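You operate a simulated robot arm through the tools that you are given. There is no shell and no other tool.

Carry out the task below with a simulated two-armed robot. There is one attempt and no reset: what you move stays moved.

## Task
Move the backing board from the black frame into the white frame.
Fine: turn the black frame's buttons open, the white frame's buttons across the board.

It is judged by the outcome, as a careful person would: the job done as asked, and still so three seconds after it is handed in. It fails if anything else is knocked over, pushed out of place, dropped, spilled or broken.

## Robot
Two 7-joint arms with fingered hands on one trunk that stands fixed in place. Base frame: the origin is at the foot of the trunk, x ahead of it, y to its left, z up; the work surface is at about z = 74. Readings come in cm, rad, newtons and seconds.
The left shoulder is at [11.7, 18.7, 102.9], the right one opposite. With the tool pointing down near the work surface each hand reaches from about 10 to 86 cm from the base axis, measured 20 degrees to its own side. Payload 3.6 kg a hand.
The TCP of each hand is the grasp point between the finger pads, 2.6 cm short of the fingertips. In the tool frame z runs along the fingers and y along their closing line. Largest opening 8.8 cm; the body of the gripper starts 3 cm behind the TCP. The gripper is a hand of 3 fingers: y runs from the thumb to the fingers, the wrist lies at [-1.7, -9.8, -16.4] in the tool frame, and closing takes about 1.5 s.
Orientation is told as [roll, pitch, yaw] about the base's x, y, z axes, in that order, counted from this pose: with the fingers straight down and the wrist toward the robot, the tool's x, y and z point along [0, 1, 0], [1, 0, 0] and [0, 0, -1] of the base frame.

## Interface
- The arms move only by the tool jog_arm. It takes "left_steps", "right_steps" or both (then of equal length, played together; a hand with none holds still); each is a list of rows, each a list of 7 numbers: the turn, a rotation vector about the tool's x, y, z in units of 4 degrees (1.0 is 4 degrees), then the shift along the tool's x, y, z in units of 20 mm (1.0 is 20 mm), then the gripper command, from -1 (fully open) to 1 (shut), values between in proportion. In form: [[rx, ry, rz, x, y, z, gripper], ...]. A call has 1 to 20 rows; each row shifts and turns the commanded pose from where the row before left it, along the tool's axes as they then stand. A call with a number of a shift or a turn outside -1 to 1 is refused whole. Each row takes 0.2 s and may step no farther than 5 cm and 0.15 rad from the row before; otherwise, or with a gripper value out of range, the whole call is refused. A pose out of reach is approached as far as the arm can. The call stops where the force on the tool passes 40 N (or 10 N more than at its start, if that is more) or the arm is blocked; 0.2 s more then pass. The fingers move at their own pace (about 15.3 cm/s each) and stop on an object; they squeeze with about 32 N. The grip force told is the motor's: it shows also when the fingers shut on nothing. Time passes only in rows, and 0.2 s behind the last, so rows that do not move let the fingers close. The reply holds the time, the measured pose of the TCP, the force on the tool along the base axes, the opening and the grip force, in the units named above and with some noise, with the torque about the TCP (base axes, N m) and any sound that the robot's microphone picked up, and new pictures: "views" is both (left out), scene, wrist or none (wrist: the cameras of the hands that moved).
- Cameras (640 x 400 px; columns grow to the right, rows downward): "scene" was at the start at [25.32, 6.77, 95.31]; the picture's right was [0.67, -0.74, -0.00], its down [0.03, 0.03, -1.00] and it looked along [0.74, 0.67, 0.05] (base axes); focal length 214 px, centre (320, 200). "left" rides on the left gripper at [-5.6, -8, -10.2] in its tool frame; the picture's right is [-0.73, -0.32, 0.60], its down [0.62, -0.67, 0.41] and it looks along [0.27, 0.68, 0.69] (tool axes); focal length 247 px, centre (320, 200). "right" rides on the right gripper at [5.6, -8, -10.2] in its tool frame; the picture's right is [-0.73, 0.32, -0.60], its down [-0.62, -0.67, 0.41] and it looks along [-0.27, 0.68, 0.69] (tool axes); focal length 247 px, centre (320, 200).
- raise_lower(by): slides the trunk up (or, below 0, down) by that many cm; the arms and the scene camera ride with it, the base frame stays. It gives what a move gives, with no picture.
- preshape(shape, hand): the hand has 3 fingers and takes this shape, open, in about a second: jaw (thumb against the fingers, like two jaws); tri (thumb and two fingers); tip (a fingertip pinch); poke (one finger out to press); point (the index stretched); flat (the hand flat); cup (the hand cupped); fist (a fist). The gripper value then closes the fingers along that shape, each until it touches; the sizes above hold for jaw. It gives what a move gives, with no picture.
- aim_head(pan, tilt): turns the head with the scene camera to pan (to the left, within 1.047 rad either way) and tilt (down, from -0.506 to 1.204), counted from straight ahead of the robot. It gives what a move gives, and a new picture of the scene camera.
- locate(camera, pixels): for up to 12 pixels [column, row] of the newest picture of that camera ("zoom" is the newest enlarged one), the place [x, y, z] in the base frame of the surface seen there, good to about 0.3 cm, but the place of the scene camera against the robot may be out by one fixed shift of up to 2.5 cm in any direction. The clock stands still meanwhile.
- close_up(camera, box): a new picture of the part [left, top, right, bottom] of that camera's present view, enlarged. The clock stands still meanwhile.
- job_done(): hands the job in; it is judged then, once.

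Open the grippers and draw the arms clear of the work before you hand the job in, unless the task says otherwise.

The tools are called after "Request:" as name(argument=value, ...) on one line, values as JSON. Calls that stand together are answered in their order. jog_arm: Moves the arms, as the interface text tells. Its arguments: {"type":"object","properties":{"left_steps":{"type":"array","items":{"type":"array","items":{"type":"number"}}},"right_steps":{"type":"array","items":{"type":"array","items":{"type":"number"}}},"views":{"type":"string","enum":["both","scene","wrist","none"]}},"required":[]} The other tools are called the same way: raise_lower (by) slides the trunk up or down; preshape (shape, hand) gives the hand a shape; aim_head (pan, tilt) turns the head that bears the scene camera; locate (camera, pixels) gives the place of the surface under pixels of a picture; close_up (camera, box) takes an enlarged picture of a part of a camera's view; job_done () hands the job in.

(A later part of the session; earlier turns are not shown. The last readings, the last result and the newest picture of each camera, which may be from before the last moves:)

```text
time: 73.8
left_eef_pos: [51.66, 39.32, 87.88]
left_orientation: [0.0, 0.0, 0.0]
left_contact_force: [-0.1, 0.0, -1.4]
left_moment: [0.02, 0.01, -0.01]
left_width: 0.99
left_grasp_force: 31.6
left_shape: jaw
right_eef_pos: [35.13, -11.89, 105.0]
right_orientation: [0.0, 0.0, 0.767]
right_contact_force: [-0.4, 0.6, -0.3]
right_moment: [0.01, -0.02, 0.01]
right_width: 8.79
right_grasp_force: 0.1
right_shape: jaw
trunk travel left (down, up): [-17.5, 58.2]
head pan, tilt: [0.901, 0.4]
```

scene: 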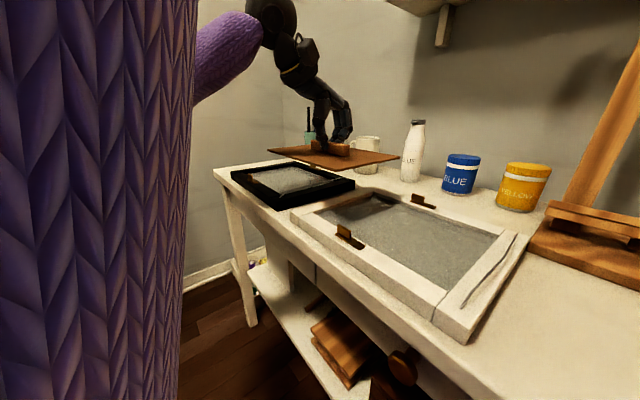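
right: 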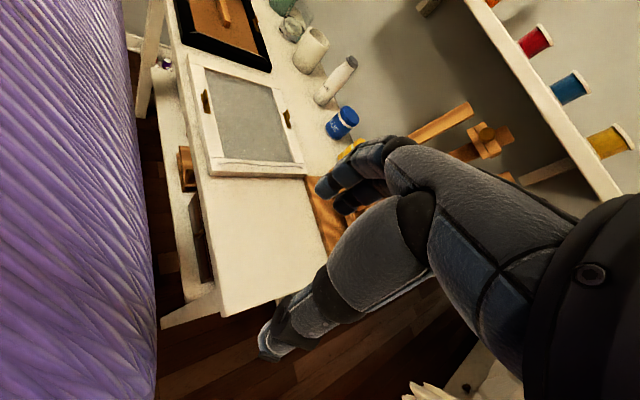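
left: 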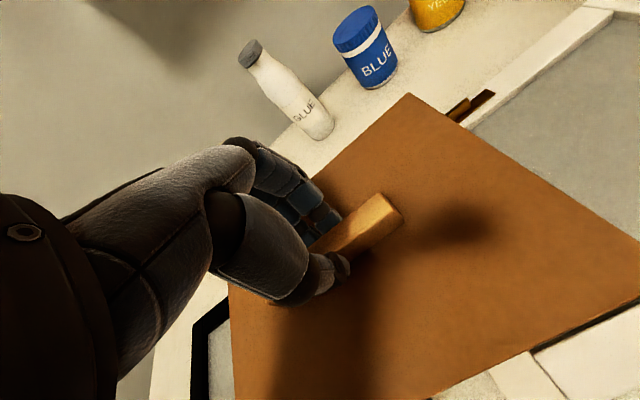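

Transport is steady. I carry the board the remaining 16.5 cm to above the white opening.

Request:
jog_arm(left_steps=[[0, 0, 0, -0.9, 0, 0, 1], [0, 0, 0, -0.95, 0, 0, 1], [0, 0, 0, -0.95, 0, 0, 1], [0, 0, 0, -0.95, 0, 0, 1], [0, 0, 0, -0.95, 0, 0, 1], [0, 0, 0, -0.95, 0, 0, 1], [0, 0, 0, -0.95, 0, 0, 1], [0, 0, 0, -0.95, 0, 0, 1], [0, 0, 0, -0.7, 0, 0, 1], [0, 0, 0, 0, 0, 0, 1]], views="both")

```text
time: 76.0
left_eef_pos: [51.76, 22.97, 87.94]
left_orientation: [0.0, 0.0, 0.0]
left_contact_force: [0.7, 0.2, -1.5]
left_moment: [0.01, -0.02, -0.05]
left_width: 0.98
left_grasp_force: 31.8
left_shape: jaw
right_eef_pos: [34.98, -12.07, 105.11]
right_orientation: [0.001, -0.002, 0.766]
right_contact_force: [0.9, 0.2, 0.2]
right_moment: [-0.04, 0.0, -0.01]
right_width: 8.75
right_grasp_force: 0.0
right_shape: jaw
trunk travel left (down, up): [-17.5, 58.2]
head pan, tilt: [0.901, 0.4]
```

scene: 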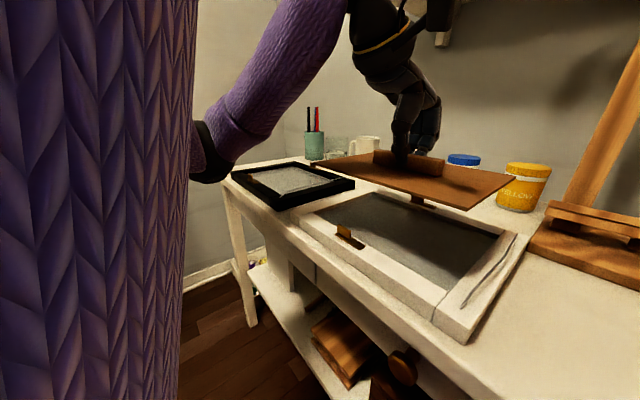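
left: 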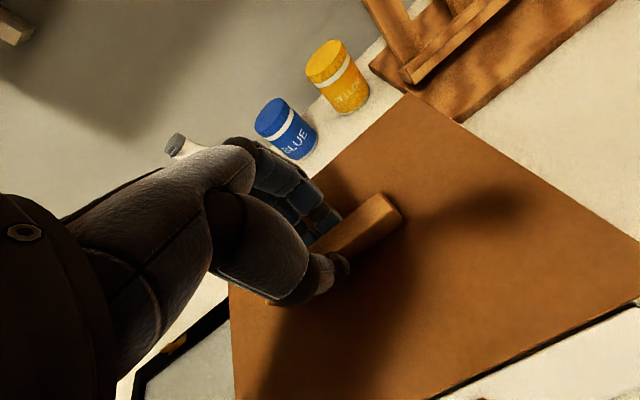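

The board hovers over the white frame. I measure its edges in the air (left camera) and take a fresh look through the right camera.

Request:
locate(camera="left", pixels=[[407, 96], [380, 120], [350, 146], [480, 142], [560, 192], [625, 233], [630, 297], [560, 332], [480, 372], [231, 300], [233, 340], [236, 390]])

Request:
close_up(camera="right", box=[140, 10, 380, 160])

```text
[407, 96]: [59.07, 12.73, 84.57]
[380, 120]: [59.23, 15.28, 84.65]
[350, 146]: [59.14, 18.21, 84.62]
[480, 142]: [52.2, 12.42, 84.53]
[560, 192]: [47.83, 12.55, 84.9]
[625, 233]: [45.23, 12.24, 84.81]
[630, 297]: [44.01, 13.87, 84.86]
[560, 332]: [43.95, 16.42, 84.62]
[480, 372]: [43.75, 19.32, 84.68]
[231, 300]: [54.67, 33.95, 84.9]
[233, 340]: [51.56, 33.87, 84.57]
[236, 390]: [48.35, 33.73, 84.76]
```

```text
2.67 times, centred on (260, 85) of right
```

zoom: 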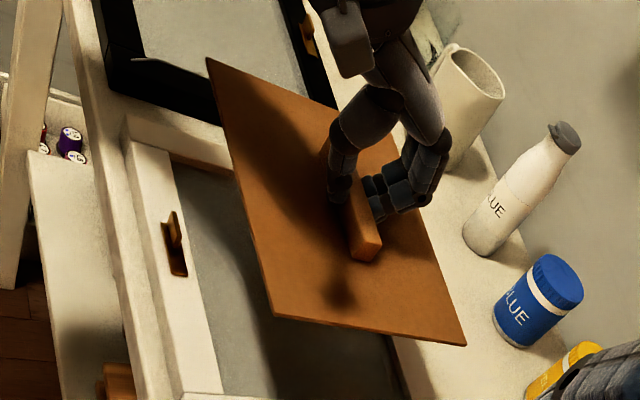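

Board in the air: y 12.25–34.05, x 43.8–59.25; opening y 11.7–34.1, x 43.45–60. I shift by about (+0.15, −0.22) cm and descend 7.4 cm to just above the frame.

Request:
jog_arm(left_steps=[[0, 0, 0, -0.11, 0.08, 0, 1], [0, 0, 0, 0, 0, 0.8, 1], [0, 0, 0, 0, 0, 0.8, 1], [0, 0, 0, 0, 0, 0.8, 1], [0, 0, 0, 0, 0, 0.8, 1], [0, 0, 0, 0, 0, 0.5, 1], [0, 0, 0, 0, 0, 0, 1]], views="both")

Request:
close_up(camera="right", box=[140, 30, 380, 180])

Request:
close_up(camera="scene", box=[280, 150, 540, 312])

```text
time: 77.6
left_eef_pos: [51.78, 22.74, 80.46]
left_orientation: [0.0, 0.001, -0.001]
left_contact_force: [1.0, 0.2, -2.0]
left_moment: [-0.02, 0.01, -0.03]
left_width: 0.94
left_grasp_force: 32.2
left_shape: jaw
right_eef_pos: [35.07, -12.15, 105.09]
right_orientation: [-0.002, -0.001, 0.768]
right_contact_force: [-0.2, 0.1, -0.5]
right_moment: [-0.02, 0.02, 0.0]
right_width: 8.78
right_grasp_force: 0.0
right_shape: jaw
trunk travel left (down, up): [-17.5, 58.2]
head pan, tilt: [0.901, 0.4]
```

scene: 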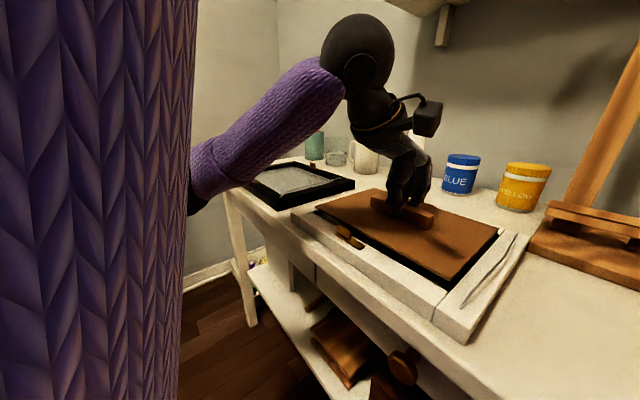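
left: 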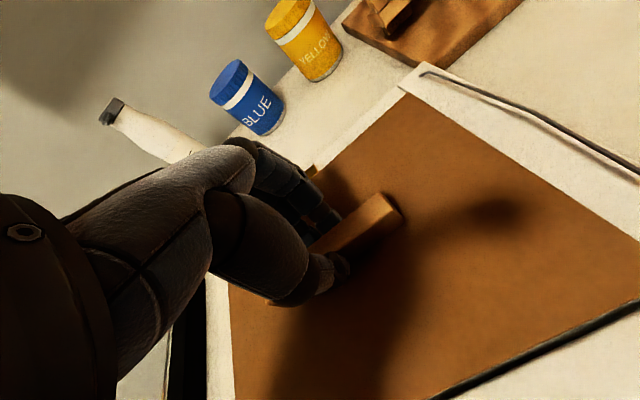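

```text
2.67 times, centred on (260, 105) of right
```

zoom: 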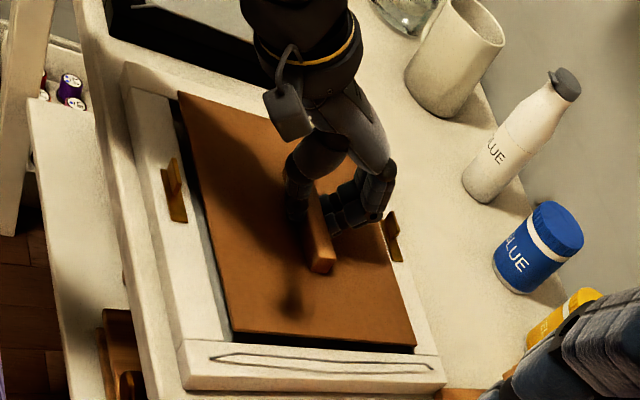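

```text
2.46 times, centred on (410, 231) of scene
```

zoom: 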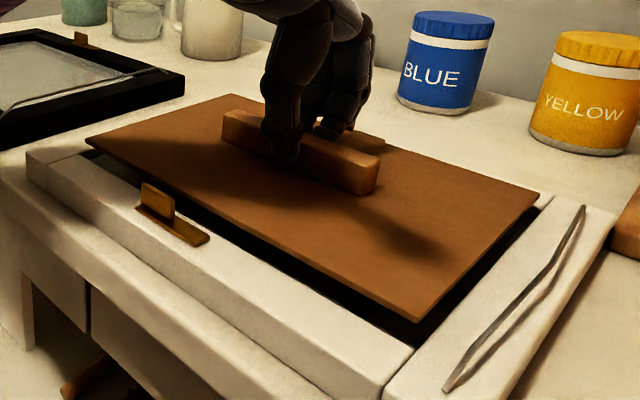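

Board about 0.7 cm above the frame top. I measure its edges once more before lowering in.

Request:
locate(camera="left", pixels=[[406, 97], [380, 118], [350, 144], [480, 143], [560, 194], [620, 232], [630, 302], [560, 336], [480, 375], [232, 310], [234, 345], [237, 390]])

Request:
locate(camera="scene", pixels=[[316, 206], [450, 279], [497, 230], [385, 243], [470, 258], [331, 183], [447, 286], [320, 210], [350, 229], [400, 259], [290, 212], [437, 318]])

```text
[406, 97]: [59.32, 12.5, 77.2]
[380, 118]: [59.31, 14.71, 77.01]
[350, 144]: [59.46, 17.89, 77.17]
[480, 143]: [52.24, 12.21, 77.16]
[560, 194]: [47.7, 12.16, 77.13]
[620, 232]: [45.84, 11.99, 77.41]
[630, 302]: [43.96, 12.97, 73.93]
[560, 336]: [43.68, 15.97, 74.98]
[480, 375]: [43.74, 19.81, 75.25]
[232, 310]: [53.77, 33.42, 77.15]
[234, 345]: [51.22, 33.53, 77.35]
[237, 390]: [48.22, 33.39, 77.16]
```

```text
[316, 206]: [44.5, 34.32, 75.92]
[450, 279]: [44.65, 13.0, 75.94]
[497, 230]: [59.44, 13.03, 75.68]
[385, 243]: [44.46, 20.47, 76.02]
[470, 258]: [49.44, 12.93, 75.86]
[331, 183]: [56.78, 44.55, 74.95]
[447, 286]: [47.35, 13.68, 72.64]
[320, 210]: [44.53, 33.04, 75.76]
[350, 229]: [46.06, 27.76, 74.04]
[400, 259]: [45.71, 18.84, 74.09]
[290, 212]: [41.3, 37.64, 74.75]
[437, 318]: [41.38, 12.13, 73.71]
```

The board is centred in the opening to about 1 mm. I lower it slowly 1.4 cm (seated height should be TCP z≈78.93).

Request:
jog_arm(left_steps=[[0, 0, 0, 0, 0, 0.15, 1], [0, 0, 0, 0, 0, 0.15, 1], [0, 0, 0, 0, 0, 0.15, 1], [0, 0, 0, 0, 0, 0.1, 1], [0, 0, 0, 0, 0, 0.1, 1], [0, 0, 0, 0, 0, 0.05, 1], [0, 0, 0, 0, 0, 0, 1]], views="both")

Request:
close_up(camera="right", box=[140, 30, 380, 180])

Request:
close_up(camera="scene", box=[280, 150, 540, 312])

```text
time: 79.2
left_eef_pos: [51.92, 22.64, 79.13]
left_orientation: [0.0, 0.001, 0.0]
left_contact_force: [-0.3, 0.2, -1.7]
left_moment: [0.03, -0.01, 0.01]
left_width: 0.98
left_grasp_force: 31.7
left_shape: jaw
right_eef_pos: [35.16, -12.0, 105.14]
right_orientation: [0.0, 0.0, 0.769]
right_contact_force: [0.3, 0.2, -0.9]
right_moment: [0.0, -0.01, 0.01]
right_width: 8.77
right_grasp_force: 0.0
right_shape: jaw
trunk travel left (down, up): [-17.5, 58.2]
head pan, tilt: [0.901, 0.4]
```

scene: 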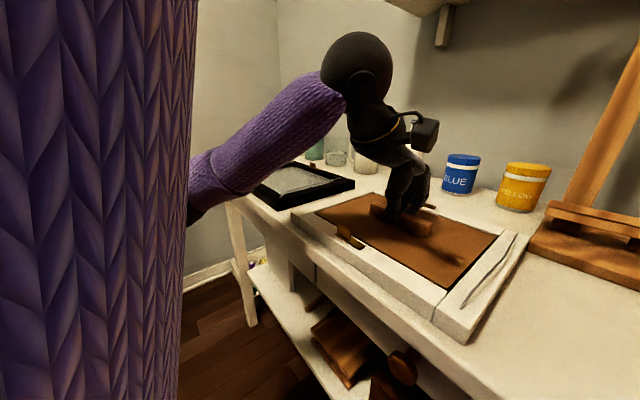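
left: 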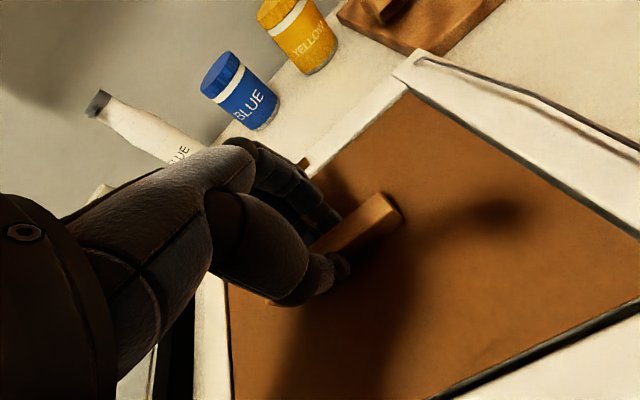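

```text
2.67 times, centred on (260, 105) of right
```

zoom: 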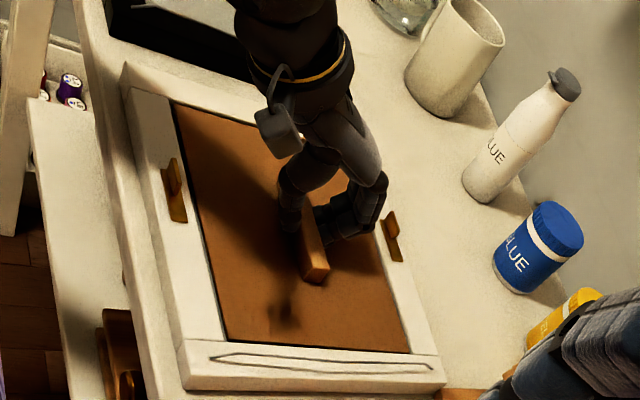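

```text
2.46 times, centred on (410, 231) of scene
```

zoom: 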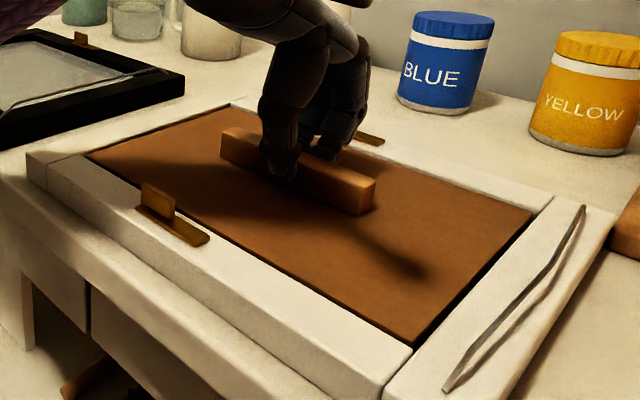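

The board is inside the opening with gaps all round. I lower the last 2 mm until it touches the glass.

Request:
jog_arm(left_steps=[[0, 0, 0, 0, 0, 0.05, 1], [0, 0, 0, 0, 0, 0.03, 1], [0, 0, 0, 0, 0, 0.02, 1], [0, 0, 0, 0, 0, 0, 1]], views="none")

```text
time: 80.2
left_eef_pos: [51.93, 22.82, 78.96]
left_orientation: [0.0, 0.0, -0.002]
left_contact_force: [0.2, 0.4, 1.3]
left_moment: [0.01, -0.03, 0.0]
left_width: 0.97
left_grasp_force: 32.5
left_shape: jaw
right_eef_pos: [35.05, -12.09, 105.11]
right_orientation: [0.001, 0.001, 0.769]
right_contact_force: [-0.1, 0.8, -0.4]
right_moment: [0.01, 0.01, 0.02]
right_width: 8.76
right_grasp_force: 0.0
right_shape: jaw
trunk travel left (down, up): [-17.5, 58.2]
head pan, tilt: [0.901, 0.4]
```

Vertical force changed from −1.7 to +1.3 N: seated. I open the fingers and rise.

Request:
jog_arm(left_steps=[[0, 0, 0, 0, 0, 0, 0.6], [0, 0, 0, 0, 0, 0, 0.3], [0, 0, 0, 0, 0, 0, 0], [0, 0, 0, 0, 0, 0, -0.1], [0, 0, 0, 0, 0, -0.3, -0.1], [0, 0, 0, 0, 0, -0.6, -0.1], [0, 0, 0, 0, 0, -1, -0.1], [0, 0, 0, 0, 0, -1, -0.1], [0, 0, 0, 0, 0, -1, -0.1], [0, 0, 0, 0, 0, -1, -0.1]], views="both")

Request:
close_up(camera="right", box=[140, 30, 380, 180])

Request:
close_up(camera="scene", box=[280, 150, 540, 312])

```text
time: 82.4
left_eef_pos: [51.68, 22.79, 88.62]
left_orientation: [0.002, 0.001, 0.001]
left_contact_force: [-0.1, -0.5, 0.3]
left_moment: [0.01, -0.02, -0.02]
left_width: 4.75
left_grasp_force: 0.0
left_shape: jaw
right_eef_pos: [34.94, -12.0, 105.1]
right_orientation: [0.0, 0.0, 0.767]
right_contact_force: [0.2, 0.3, -0.6]
right_moment: [-0.01, 0.01, 0.02]
right_width: 8.75
right_grasp_force: 0.0
right_shape: jaw
trunk travel left (down, up): [-17.5, 58.2]
head pan, tilt: [0.901, 0.4]
```

scene: 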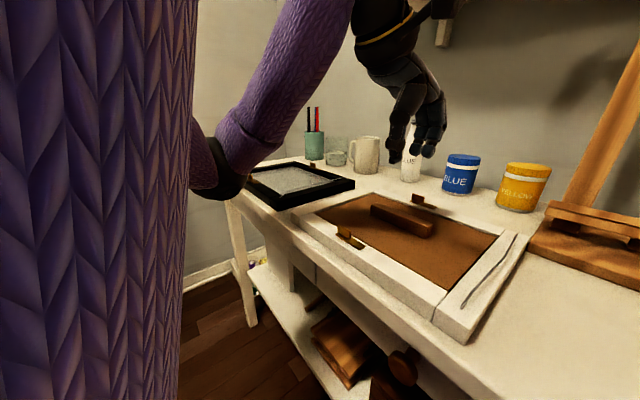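
left: 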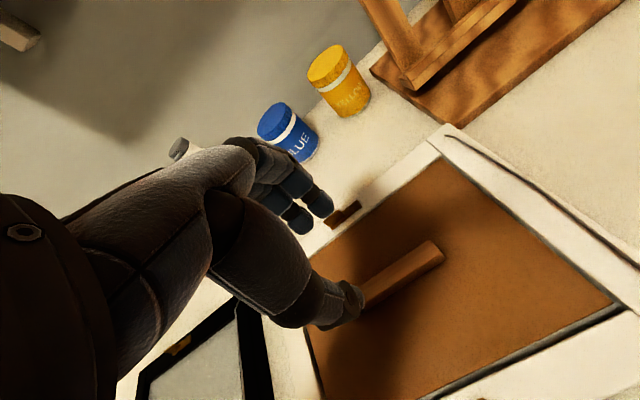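

```text
2.67 times, centred on (260, 105) of right
```

zoom: 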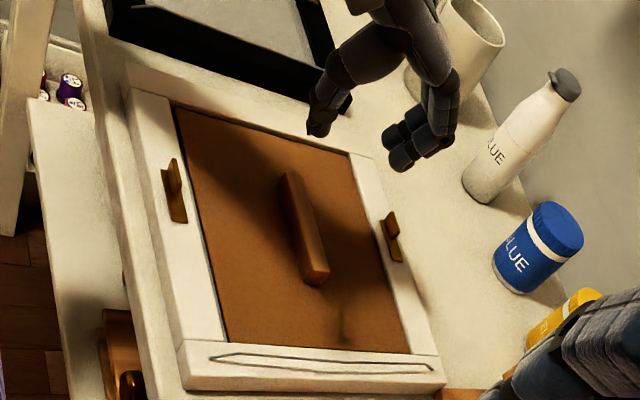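

```text
2.46 times, centred on (410, 231) of scene
```

zoom: 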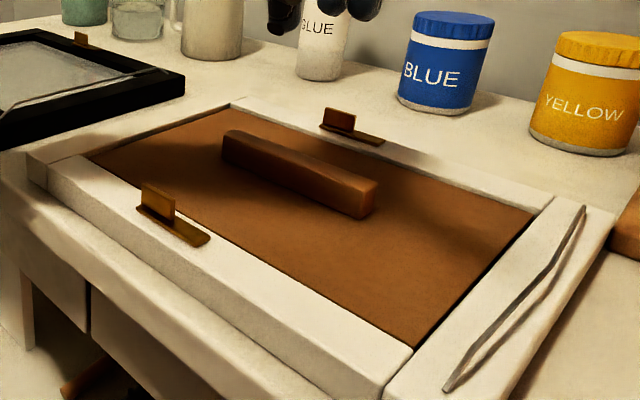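

The board is seated. Next is the far white button (tab centre ≈ (61.4, 24.9)) with the left hand; I check distances to the blue jar, bottle and easel first and remeasure the tab.

Request:
locate(camera="scene", pixels=[[460, 175], [460, 157], [410, 165], [522, 190], [522, 165], [418, 196], [427, 205], [570, 215], [590, 205]])

Request:
close_up(camera="right", box=[262, 96, 310, 126])

```text
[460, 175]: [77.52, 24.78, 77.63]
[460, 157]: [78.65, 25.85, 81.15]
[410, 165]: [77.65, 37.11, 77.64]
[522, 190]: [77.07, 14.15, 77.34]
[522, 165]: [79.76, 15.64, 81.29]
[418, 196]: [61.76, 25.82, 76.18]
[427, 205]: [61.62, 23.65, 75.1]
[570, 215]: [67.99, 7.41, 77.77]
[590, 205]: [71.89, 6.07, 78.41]
```

```text
13.33 times, centred on (286, 111) of right
```

zoom: 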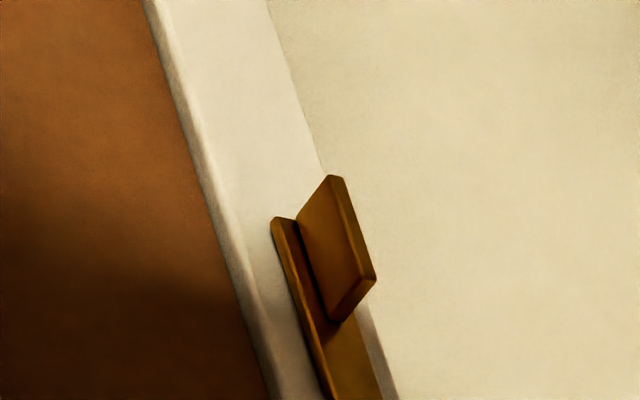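

Request:
locate(camera="zoom", pixels=[[336, 182], [354, 230], [370, 275], [275, 225], [290, 300], [345, 250], [330, 310], [300, 225], [355, 390], [325, 380]])

Request:
jog_arm(left_steps=[[0, 0, 0, 0.2, 0.97, 0, 0], [0, 0, 0, 0.2, 0.97, 0, 0], [0, 0, 0, 0.2, 0.97, 0, 0], [0, 0, 0, 0.2, 0.97, 0, 0], [0, 0, 0, 0.24, 0.97, 0, 0], [0, 0, 0, 0, 0, 0, 0]], views="both")

```text
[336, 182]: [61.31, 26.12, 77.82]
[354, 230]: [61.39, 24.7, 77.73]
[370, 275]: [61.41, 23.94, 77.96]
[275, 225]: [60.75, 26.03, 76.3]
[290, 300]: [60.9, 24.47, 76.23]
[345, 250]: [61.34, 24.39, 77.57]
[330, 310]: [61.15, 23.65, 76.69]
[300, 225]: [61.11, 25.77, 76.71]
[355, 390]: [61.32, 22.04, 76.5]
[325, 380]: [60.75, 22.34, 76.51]
```

```text
time: 83.8
left_eef_pos: [61.34, 24.75, 88.65]
left_orientation: [-0.001, -0.001, 0.002]
left_contact_force: [-1.5, 0.2, -0.7]
left_moment: [0.01, 0.03, 0.02]
left_width: 4.44
left_grasp_force: 0.1
left_shape: jaw
right_eef_pos: [35.02, -12.01, 105.11]
right_orientation: [0.0, 0.0, 0.767]
right_contact_force: [-0.1, -0.4, 0.5]
right_moment: [0.0, 0.0, 0.05]
right_width: 8.78
right_grasp_force: 0.0
right_shape: jaw
trunk travel left (down, up): [-17.5, 58.2]
head pan, tilt: [0.901, 0.4]
```

scene: 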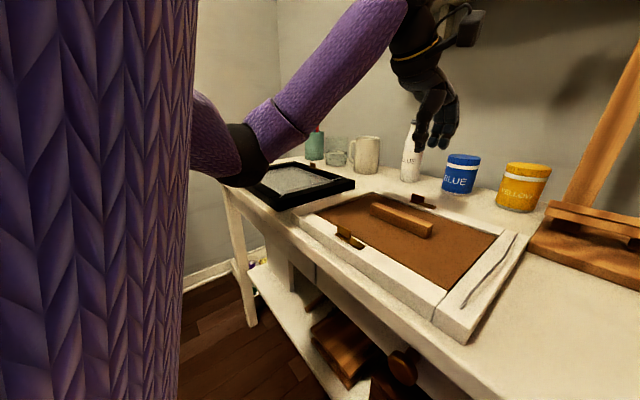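
left: 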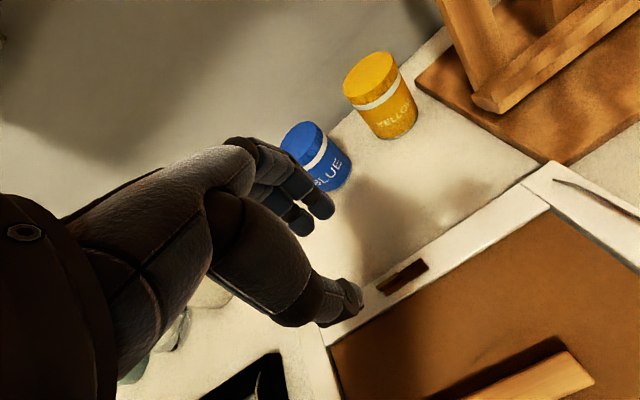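

TCP is over the tab. The elbow is near scene (240,165) by the black frame, so I check its height, then descend to z≈82.5.

Request:
locate(camera="scene", pixels=[[240, 150], [245, 175], [240, 185], [260, 160], [255, 172], [225, 178]])

Request:
jog_arm(left_steps=[[0, 0, 0, 0.08, 0, 0.8, 0], [0, 0, 0, 0, 0, 0.8, 0], [0, 0, 0, 0, 0, 0.8, 0], [0, 0, 0, 0, 0, 0.7, 0], [0, 0, 0, 0, 0, 0, 0]], views="both")

Request:
close_up(camera="left", box=[250, 180, 450, 305])

Request:
close_up(camera="right", box=[200, 50, 360, 150])

```text
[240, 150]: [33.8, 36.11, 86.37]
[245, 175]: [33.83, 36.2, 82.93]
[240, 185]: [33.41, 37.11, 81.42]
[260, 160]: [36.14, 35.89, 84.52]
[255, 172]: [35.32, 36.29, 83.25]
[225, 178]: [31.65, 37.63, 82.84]
```

```text
time: 85.0
left_eef_pos: [61.49, 24.94, 82.46]
left_orientation: [0.001, 0.001, 0.0]
left_contact_force: [0.4, -0.9, -0.2]
left_moment: [0.0, 0.0, -0.02]
left_width: 4.44
left_grasp_force: 0.1
left_shape: jaw
right_eef_pos: [35.04, -12.04, 105.14]
right_orientation: [0.0, 0.0, 0.766]
right_contact_force: [-0.5, -0.1, -0.1]
right_moment: [0.02, 0.01, -0.01]
right_width: 8.76
right_grasp_force: 0.0
right_shape: jaw
trunk travel left (down, up): [-17.5, 58.2]
head pan, tilt: [0.901, 0.4]
```

scene: 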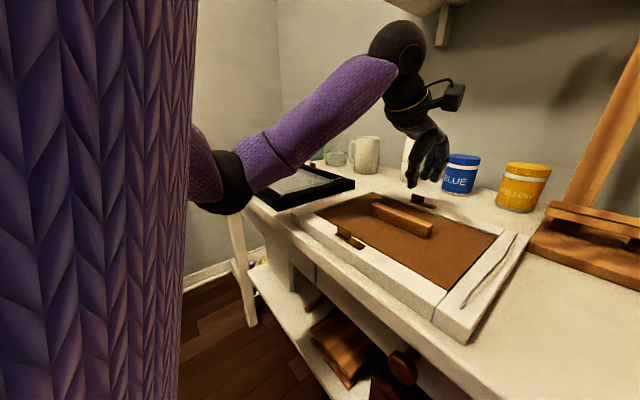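
left: 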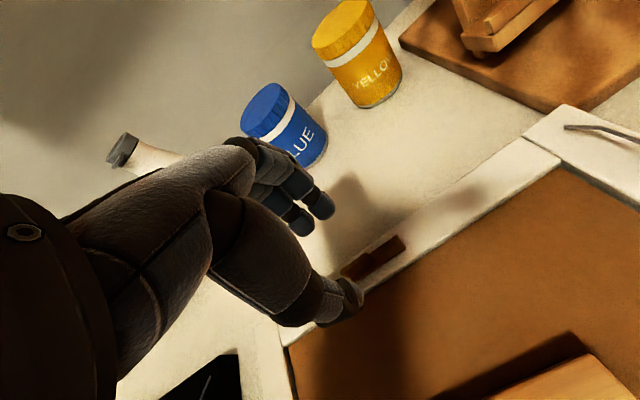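

```text
3.20 times, centred on (350, 242) of left
```

zoom: 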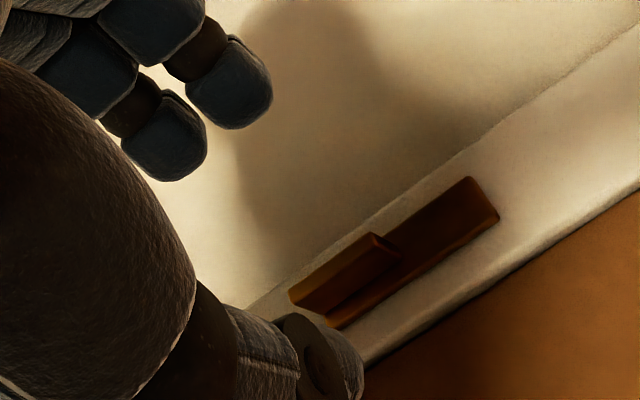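

```text
4.00 times, centred on (280, 100) of right
```

zoom: 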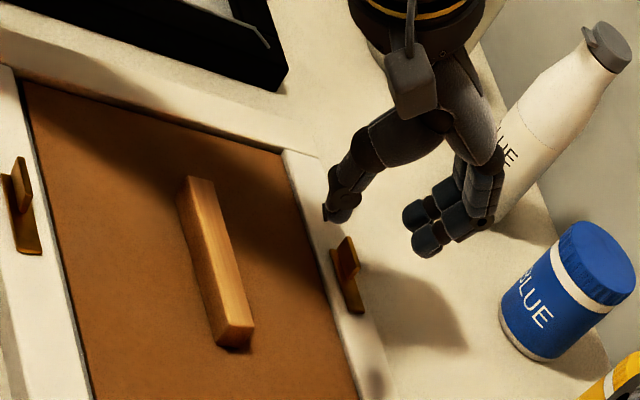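

Request:
locate(camera="scene", pixels=[[230, 170], [230, 200], [225, 212], [245, 195], [250, 185], [210, 205]])

```text
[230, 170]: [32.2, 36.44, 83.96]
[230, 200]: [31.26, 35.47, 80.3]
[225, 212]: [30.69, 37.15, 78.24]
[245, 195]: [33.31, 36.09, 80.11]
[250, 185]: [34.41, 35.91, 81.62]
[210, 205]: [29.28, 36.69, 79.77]
```

Elbow underside ≈ z 79.6 at x≈31, in front of the table, fine. I descend to z≈79.4 and close on the far white tab.

Request:
jog_arm(left_steps=[[0, 0, 0, 0, 0, 0.5, 0], [0, 0, 0, 0, 0, 0.5, 0], [0, 0, 0, 0, 0, 0.5, 0], [0, 0, 0, 0, 0, 0, 0], [0, 0, 0, 0, 0, 0, 0.3], [0, 0, 0, 0, 0, 0, 0.6], [0, 0, 0, 0, 0, 0, 0.8], [0, 0, 0, 0, 0, 0, 1], [0, 0, 0, 0, 0, 0, 1], [0, 0, 0, 0, 0, 0, 1]], views="both")

Request:
close_up(camera="left", box=[250, 180, 450, 305])

Request:
close_up(camera="right", box=[200, 50, 360, 150])

```text
time: 87.2
left_eef_pos: [61.56, 25.03, 79.44]
left_orientation: [0.0, 0.002, -0.001]
left_contact_force: [-1.7, -1.0, 0.0]
left_moment: [-0.02, 0.0, 0.04]
left_width: 0.0
left_grasp_force: 32.2
left_shape: jaw
right_eef_pos: [35.01, -12.17, 105.15]
right_orientation: [-0.002, 0.0, 0.769]
right_contact_force: [0.8, -1.2, 0.4]
right_moment: [0.02, 0.0, -0.01]
right_width: 8.75
right_grasp_force: 0.0
right_shape: jaw
trunk travel left (down, up): [-17.5, 58.2]
head pan, tilt: [0.901, 0.4]
```

scene: 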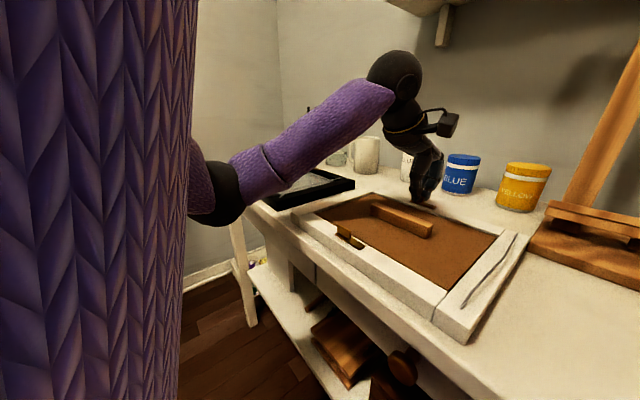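
left: 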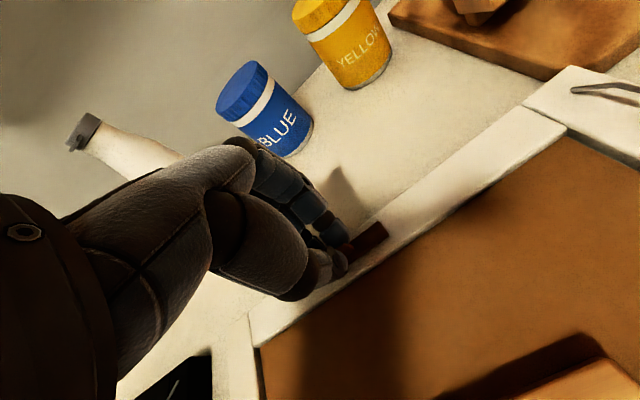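

```text
3.20 times, centred on (350, 242) of left
```

zoom: 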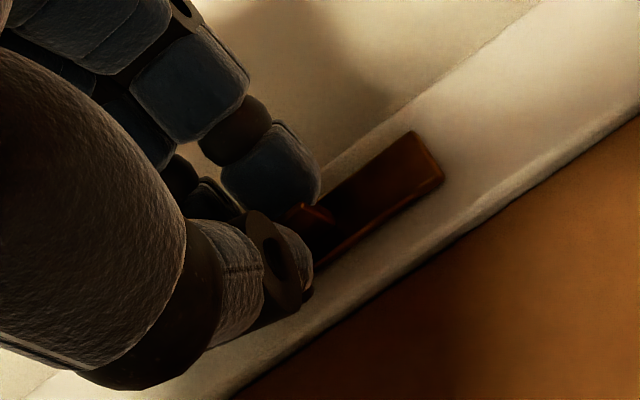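

```text
4.00 times, centred on (280, 100) of right
```

zoom: 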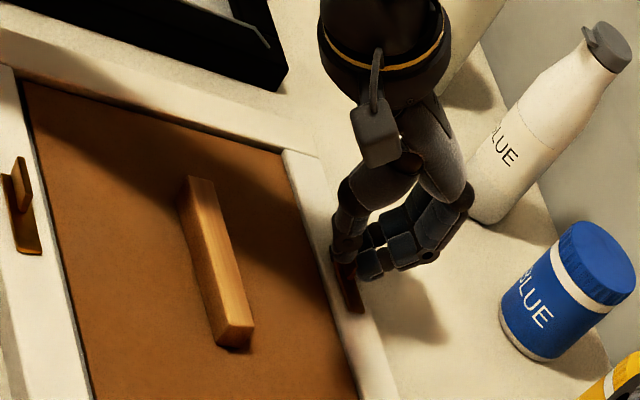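

The tab is held. I twist clockwise (yaw decreasing) 12° and check the torque.

Request:
jog_arm(left_steps=[[0, 0, 1, 0, 0, 0, 1], [0, 0, 1, 0, 0, 0, 1], [0, 0, 1, 0, 0, 0, 1], [0, 0, 0, 0, 0, 0, 1]], views="wrist")

```text
time: 88.2
left_eef_pos: [61.57, 25.1, 79.5]
left_orientation: [-0.001, 0.001, -0.21]
left_contact_force: [1.1, 0.6, -0.5]
left_moment: [0.01, -0.04, 0.01]
left_width: 0.0
left_grasp_force: 31.9
left_shape: jaw
right_eef_pos: [35.08, -12.12, 105.0]
right_orientation: [0.0, -0.001, 0.768]
right_contact_force: [0.2, 0.1, 0.1]
right_moment: [-0.02, -0.02, 0.0]
right_width: 8.79
right_grasp_force: 0.0
right_shape: jaw
trunk travel left (down, up): [-17.5, 58.2]
head pan, tilt: [0.901, 0.4]
```

left: 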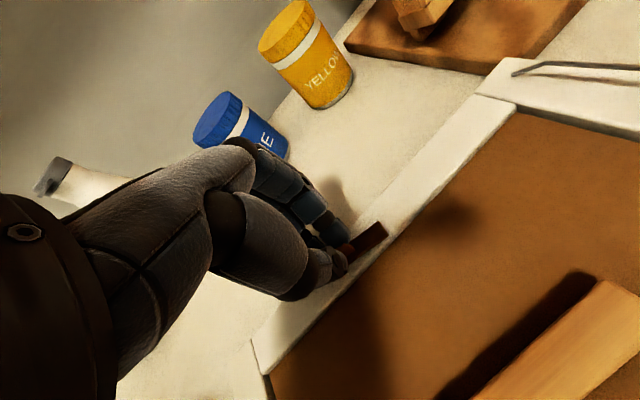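

No resistance, the strip follows. I continue 40° more.

Request:
jog_arm(left_steps=[[0, 0, 1, 0, 0, 0, 1], [0, 0, 1, 0, 0, 0, 1], [0, 0, 1, 0, 0, 0, 1], [0, 0, 1, 0, 0, 0, 1], [0, 0, 1, 0, 0, 0, 1], [0, 0, 1, 0, 0, 0, 1], [0, 0, 1, 0, 0, 0, 1], [0, 0, 1, 0, 0, 0, 1], [0, 0, 1, 0, 0, 0, 1], [0, 0, 1, 0, 0, 0, 1], [0, 0, 0, 0, 0, 0, 1]], views="both")

Request:
close_up(camera="right", box=[200, 50, 360, 150])

```text
time: 90.6
left_eef_pos: [61.5, 24.93, 79.43]
left_orientation: [-0.001, 0.0, -0.907]
left_contact_force: [-0.9, 0.8, -0.3]
left_moment: [-0.04, 0.0, 0.02]
left_width: 0.0
left_grasp_force: 31.6
left_shape: jaw
right_eef_pos: [34.99, -12.06, 105.04]
right_orientation: [-0.001, 0.0, 0.767]
right_contact_force: [-0.6, -0.4, 0.6]
right_moment: [-0.02, 0.0, 0.01]
right_width: 8.76
right_grasp_force: 0.1
right_shape: jaw
trunk travel left (down, up): [-17.5, 58.2]
head pan, tilt: [0.901, 0.4]
```

scene: 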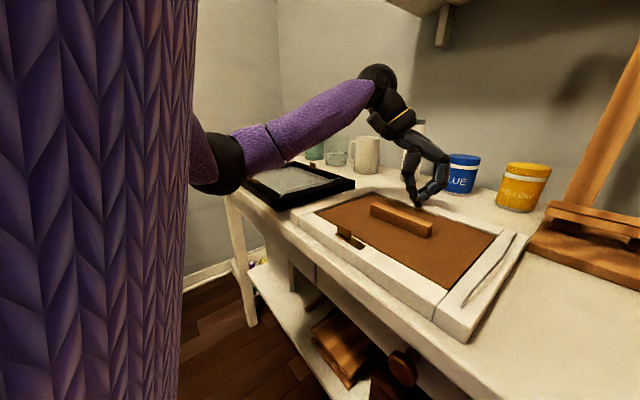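
left: 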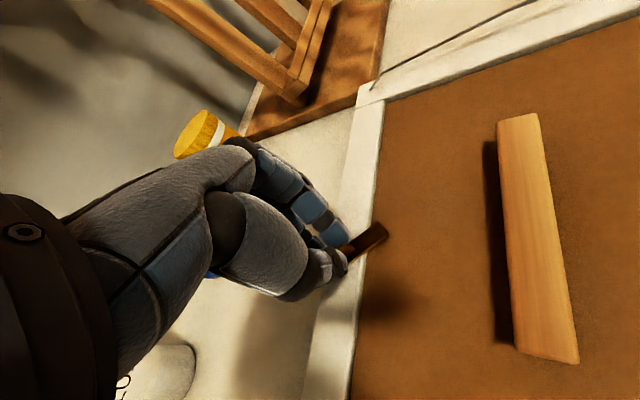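

```text
4.00 times, centred on (280, 100) of right
```

zoom: 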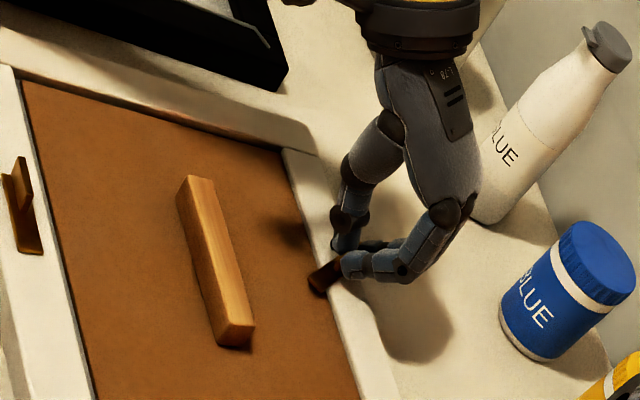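

The strip is sweeping over the board, pose exact. I finish the remaining 38°.

Request:
jog_arm(left_steps=[[0, 0, 1, 0, 0, 0, 1], [0, 0, 1, 0, 0, 0, 1], [0, 0, 1, 0, 0, 0, 1], [0, 0, 1, 0, 0, 0, 1], [0, 0, 1, 0, 0, 0, 1], [0, 0, 1, 0, 0, 0, 1], [0, 0, 1, 0, 0, 0, 1], [0, 0, 1, 0, 0, 0, 1], [0, 0, 1, 0, 0, 0, 1], [0, 0, 0, 0, 0, 0, 1]], views="both")

Request:
close_up(camera="right", box=[200, 50, 360, 150])

Request:
close_up(camera="left", box=[250, 180, 450, 305])

```text
time: 92.8
left_eef_pos: [61.56, 24.96, 79.48]
left_orientation: [0.0, -0.001, -1.537]
left_contact_force: [0.7, 1.5, 0.0]
left_moment: [-0.03, -0.02, 0.03]
left_width: 0.0
left_grasp_force: 32.4
left_shape: jaw
right_eef_pos: [35.05, -12.02, 105.04]
right_orientation: [0.001, 0.0, 0.769]
right_contact_force: [-0.3, -0.8, -0.1]
right_moment: [-0.02, 0.0, 0.03]
right_width: 8.77
right_grasp_force: 0.1
right_shape: jaw
trunk travel left (down, up): [-17.5, 58.2]
head pan, tilt: [0.901, 0.4]
```

scene: 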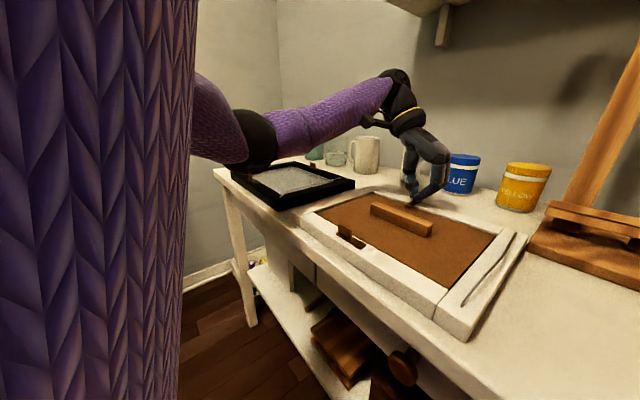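
left: 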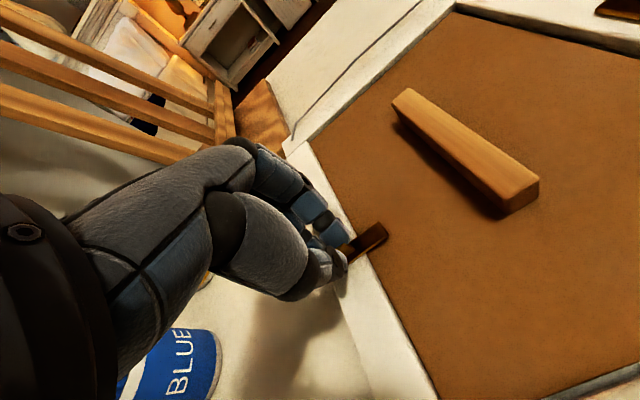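

```text
4.00 times, centred on (280, 100) of right
```

zoom: 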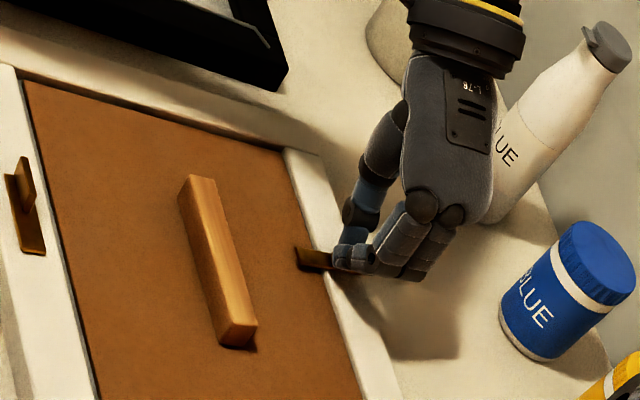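

```text
3.20 times, centred on (350, 242) of left
```

zoom: 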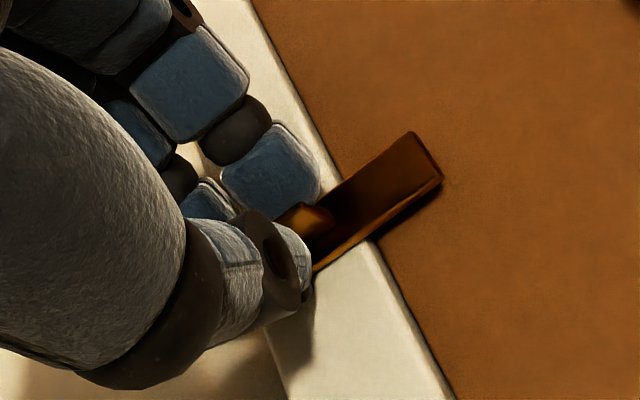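

Strip now points across the board. I add the last 2°, open and rise straight up.

Request:
jog_arm(left_steps=[[0, 0, 0.5, 0, 0, 0, 1], [0, 0, 0, 0, 0, 0, 1], [0, 0, 0, 0, 0, 0, 0.6], [0, 0, 0, 0, 0, 0, 0], [0, 0, 0, 0, 0, 0, 0], [0, 0, 0, 0, 0, -0.5, 0], [0, 0, 0, 0, 0, -1, 0], [0, 0, 0, 0, 0, -1, 0], [0, 0, 0, 0, 0, -1, 0], [0, 0, 0, 0, 0, -1, 0], [0, 0, 0, 0, 0, -1, 0]], views="both")

Request:
close_up(camera="right", box=[180, 30, 340, 130])

```text
time: 95.2
left_eef_pos: [61.55, 24.9, 90.5]
left_orientation: [-0.001, 0.001, -1.572]
left_contact_force: [-0.5, -0.3, -0.2]
left_moment: [0.02, 0.0, 0.0]
left_width: 4.37
left_grasp_force: 0.1
left_shape: jaw
right_eef_pos: [35.12, -12.05, 105.06]
right_orientation: [0.001, -0.001, 0.768]
right_contact_force: [-0.1, -0.4, 0.1]
right_moment: [0.01, 0.02, 0.0]
right_width: 8.8
right_grasp_force: 0.1
right_shape: jaw
trunk travel left (down, up): [-17.5, 58.2]
head pan, tilt: [0.901, 0.4]
```

scene: 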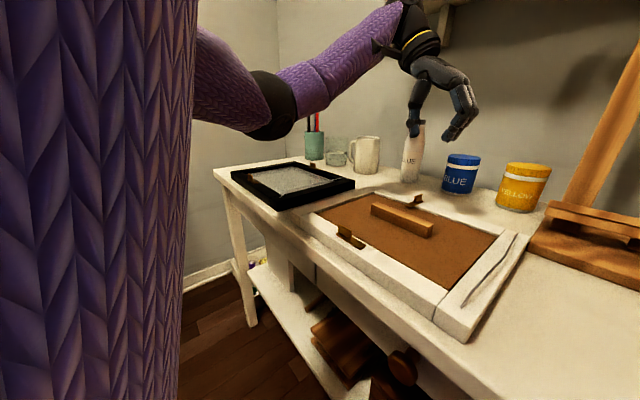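
left: 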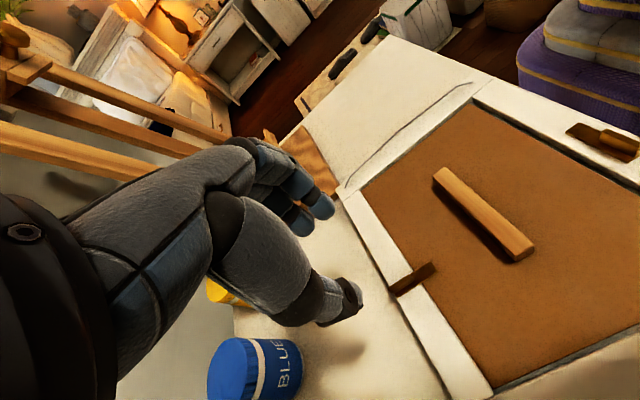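

```text
4.00 times, centred on (260, 80) of right
```

zoom: 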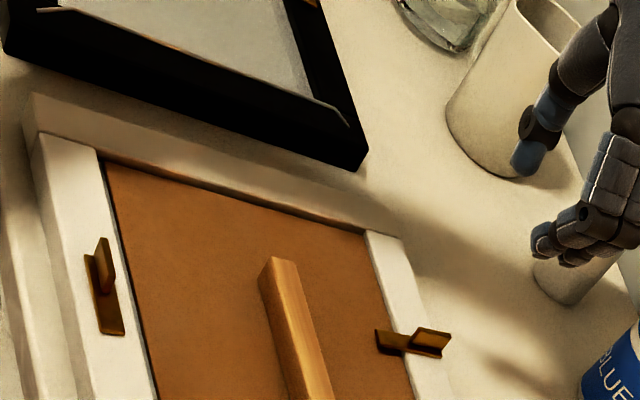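

The far white button lies across the board (right zoom (412,342)). I withdraw the left hand up and back to about (37, 46, 100), clear of the white frame.

Request:
jog_arm(left_steps=[[0, 0, 0, -0.5, 0, -0.8, 0], [0, 0, 0, -1, -0.5, -0.4, 0], [0, 0, 0, -1, -0.9, -0.4, 0], [0, 0, 0, -1, -0.9, -0.4, 0], [0, 0, 0, -1, -0.9, -0.4, 0], [0, 0, 0, -1, -0.9, -0.4, 0], [0, 0, 0, -1, -0.9, -0.4, 0], [0, 0, 0, -1, -0.9, -0.4, 0], [0, 0, 0, -1, -0.9, -0.4, 0], [0, 0, 0, -1, -0.9, -0.4, 0], [0, 0, 0, -1, -0.9, -0.4, 0], [0, 0, 0, -1, -0.9, -0.4, 0], [0, 0, 0, -1, -0.9, -0.4, 0]], views="both")

```text
time: 98.0
left_eef_pos: [36.61, 45.72, 101.67]
left_orientation: [0.0, -0.001, -1.572]
left_contact_force: [0.2, -0.1, 0.2]
left_moment: [-0.05, 0.03, -0.01]
left_width: 4.34
left_grasp_force: 0.1
left_shape: jaw
right_eef_pos: [35.0, -12.07, 105.09]
right_orientation: [0.002, 0.0, 0.768]
right_contact_force: [-0.6, -0.4, 0.7]
right_moment: [-0.01, -0.01, 0.02]
right_width: 8.77
right_grasp_force: 0.0
right_shape: jaw
trunk travel left (down, up): [-17.5, 58.2]
head pan, tilt: [0.901, 0.4]
```

scene: 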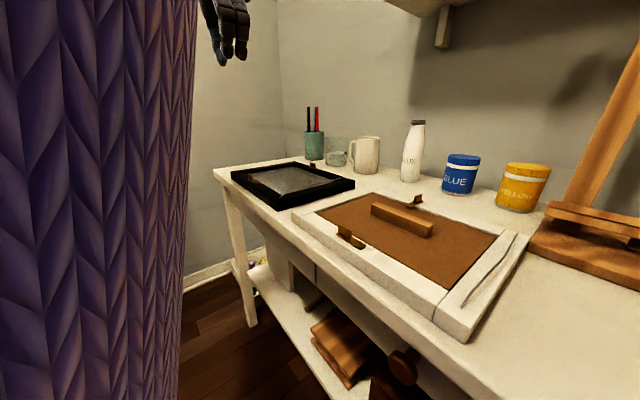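
left: 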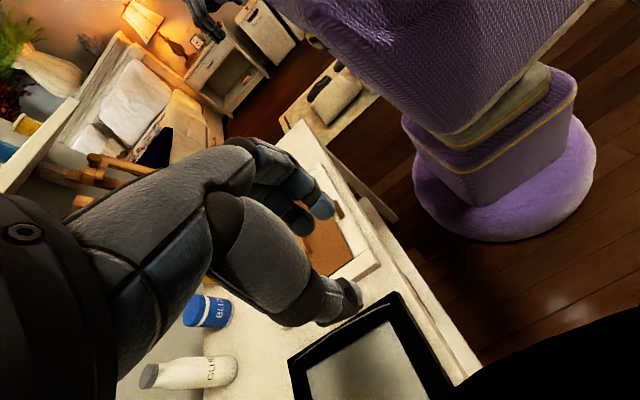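

Left hand is clear. I remeasure the near white tab with the right camera (zoom) before bringing the right hand to it.

Request:
close_up(camera="right", box=[190, 80, 238, 110])

```text
13.33 times, centred on (214, 95) of right
```

zoom: 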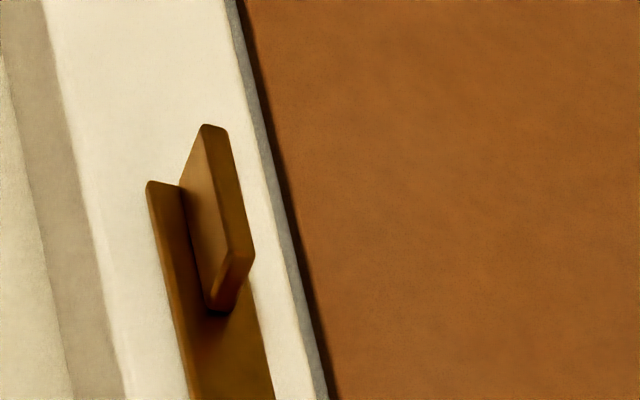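

Request:
locate(camera="zoom", pixels=[[212, 130], [225, 190], [240, 250], [150, 188], [165, 270], [215, 240], [215, 305], [185, 195], [250, 380], [200, 380]])

Request:
jog_arm(right_steps=[[0, 0, 1, 0, 0, 0, -0.5], [0, 0, 1, 0, 0, 0, 0], [0, 0, 1, 0, 0, 0, 0], [0, 0, 1, 0, 0, 0, 0], [0, 0, 1, 0, 0, 0, 0], [0, 0, 1, 0, 0, 0, 0], [0, 0, 1, 0, 0, 0, 0], [0, 0, 1, 0, 0, 0, 0], [0, 0, 1, 0, 0, 0, 0], [0, 0, 1, 0, 0, 0, 0], [0, 0, 1, 0, 0, 0, 0]], views="none")

```text
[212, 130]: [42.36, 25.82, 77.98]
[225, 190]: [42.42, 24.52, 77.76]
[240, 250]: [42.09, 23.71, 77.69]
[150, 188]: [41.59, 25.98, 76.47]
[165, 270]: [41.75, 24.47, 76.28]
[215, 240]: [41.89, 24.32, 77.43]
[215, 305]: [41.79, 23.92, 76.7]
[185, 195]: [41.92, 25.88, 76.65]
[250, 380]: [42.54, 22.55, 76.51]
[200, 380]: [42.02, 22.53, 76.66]
```

```text
time: 100.4
left_eef_pos: [36.64, 45.73, 101.63]
left_orientation: [0.0, 0.001, -1.572]
left_contact_force: [0.4, -0.2, -0.3]
left_moment: [0.03, -0.01, 0.0]
left_width: 4.38
left_grasp_force: 0.1
left_shape: jaw
right_eef_pos: [35.03, -12.11, 105.08]
right_orientation: [0.0, 0.001, -0.002]
right_contact_force: [-0.2, -0.3, 0.3]
right_moment: [-0.02, -0.01, 0.03]
right_width: 4.44
right_grasp_force: 0.1
right_shape: jaw
trunk travel left (down, up): [-17.5, 58.2]
head pan, tilt: [0.901, 0.4]
```

Near white tab centre ≈ (42.15, 24.85). I bring the right hand (yaw 0, half open) above it at z≈90.

Request:
jog_arm(right_steps=[[0, 0, 0, 0.973, 0.187, 0.395, 0], [0, 0, 0, 0.973, 0.187, 0.395, 0], [0, 0, 0, 0.973, 0.187, 0.395, 0], [0, 0, 0, 0.973, 0.187, 0.395, 0], [0, 0, 0, 0.973, 0.187, 0.395, 0], [0, 0, 0, 0.973, 0.187, 0.395, 0], [0, 0, 0, 0.973, 0.187, 0.395, 0], [0, 0, 0, 0.973, 0.187, 0.395, 0], [0, 0, 0, 0.973, 0.187, 0.395, 0], [0, 0, 0, 0.973, 0.187, 0.395, 0], [0, 0, 0, 0.973, 0.187, 0.395, 0], [0, 0, 0, 0.973, 0.187, 0.395, 0], [0, 0, 0, 0.973, 0.187, 0.395, 0], [0, 0, 0, 0.973, 0.187, 0.395, 0], [0, 0, 0, 0.973, 0.187, 0.395, 0], [0, 0, 0, 0.973, 0.187, 0.395, 0], [0, 0, 0, 0.973, 0.187, 0.395, 0], [0, 0, 0, 0.973, 0.187, 0.395, 0], [0, 0, 0, 0.973, 0.187, 0.395, 0]], views="both")

```text
time: 104.4
left_eef_pos: [36.72, 45.71, 101.73]
left_orientation: [-0.001, -0.002, -1.571]
left_contact_force: [0.5, -0.4, 0.1]
left_moment: [-0.01, 0.04, 0.0]
left_width: 4.36
left_grasp_force: 0.1
left_shape: jaw
right_eef_pos: [41.71, 19.26, 92.35]
right_orientation: [0.0, 0.0, 0.0]
right_contact_force: [0.8, 0.4, -0.7]
right_moment: [0.02, 0.01, -0.01]
right_width: 4.44
right_grasp_force: 0.1
right_shape: jaw
right hand out of reach, approached as far as the arm can: row 17, 18, 19
trunk travel left (down, up): [-17.5, 58.2]
head pan, tilt: [0.901, 0.4]
```

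scene: 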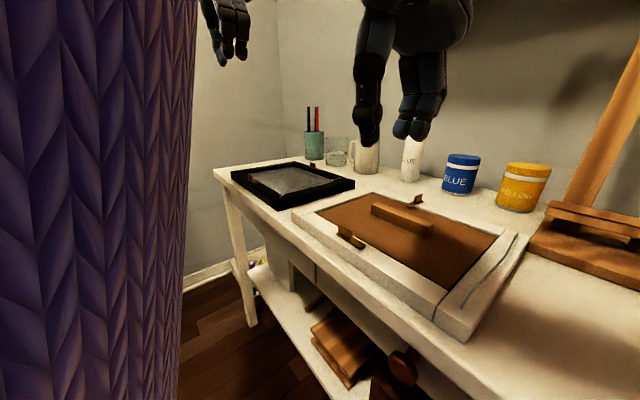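
right: 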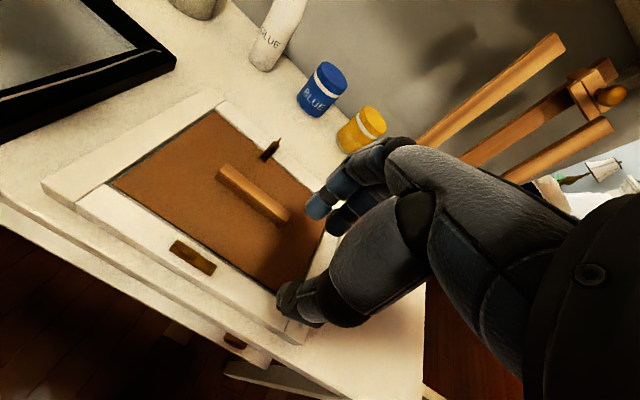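

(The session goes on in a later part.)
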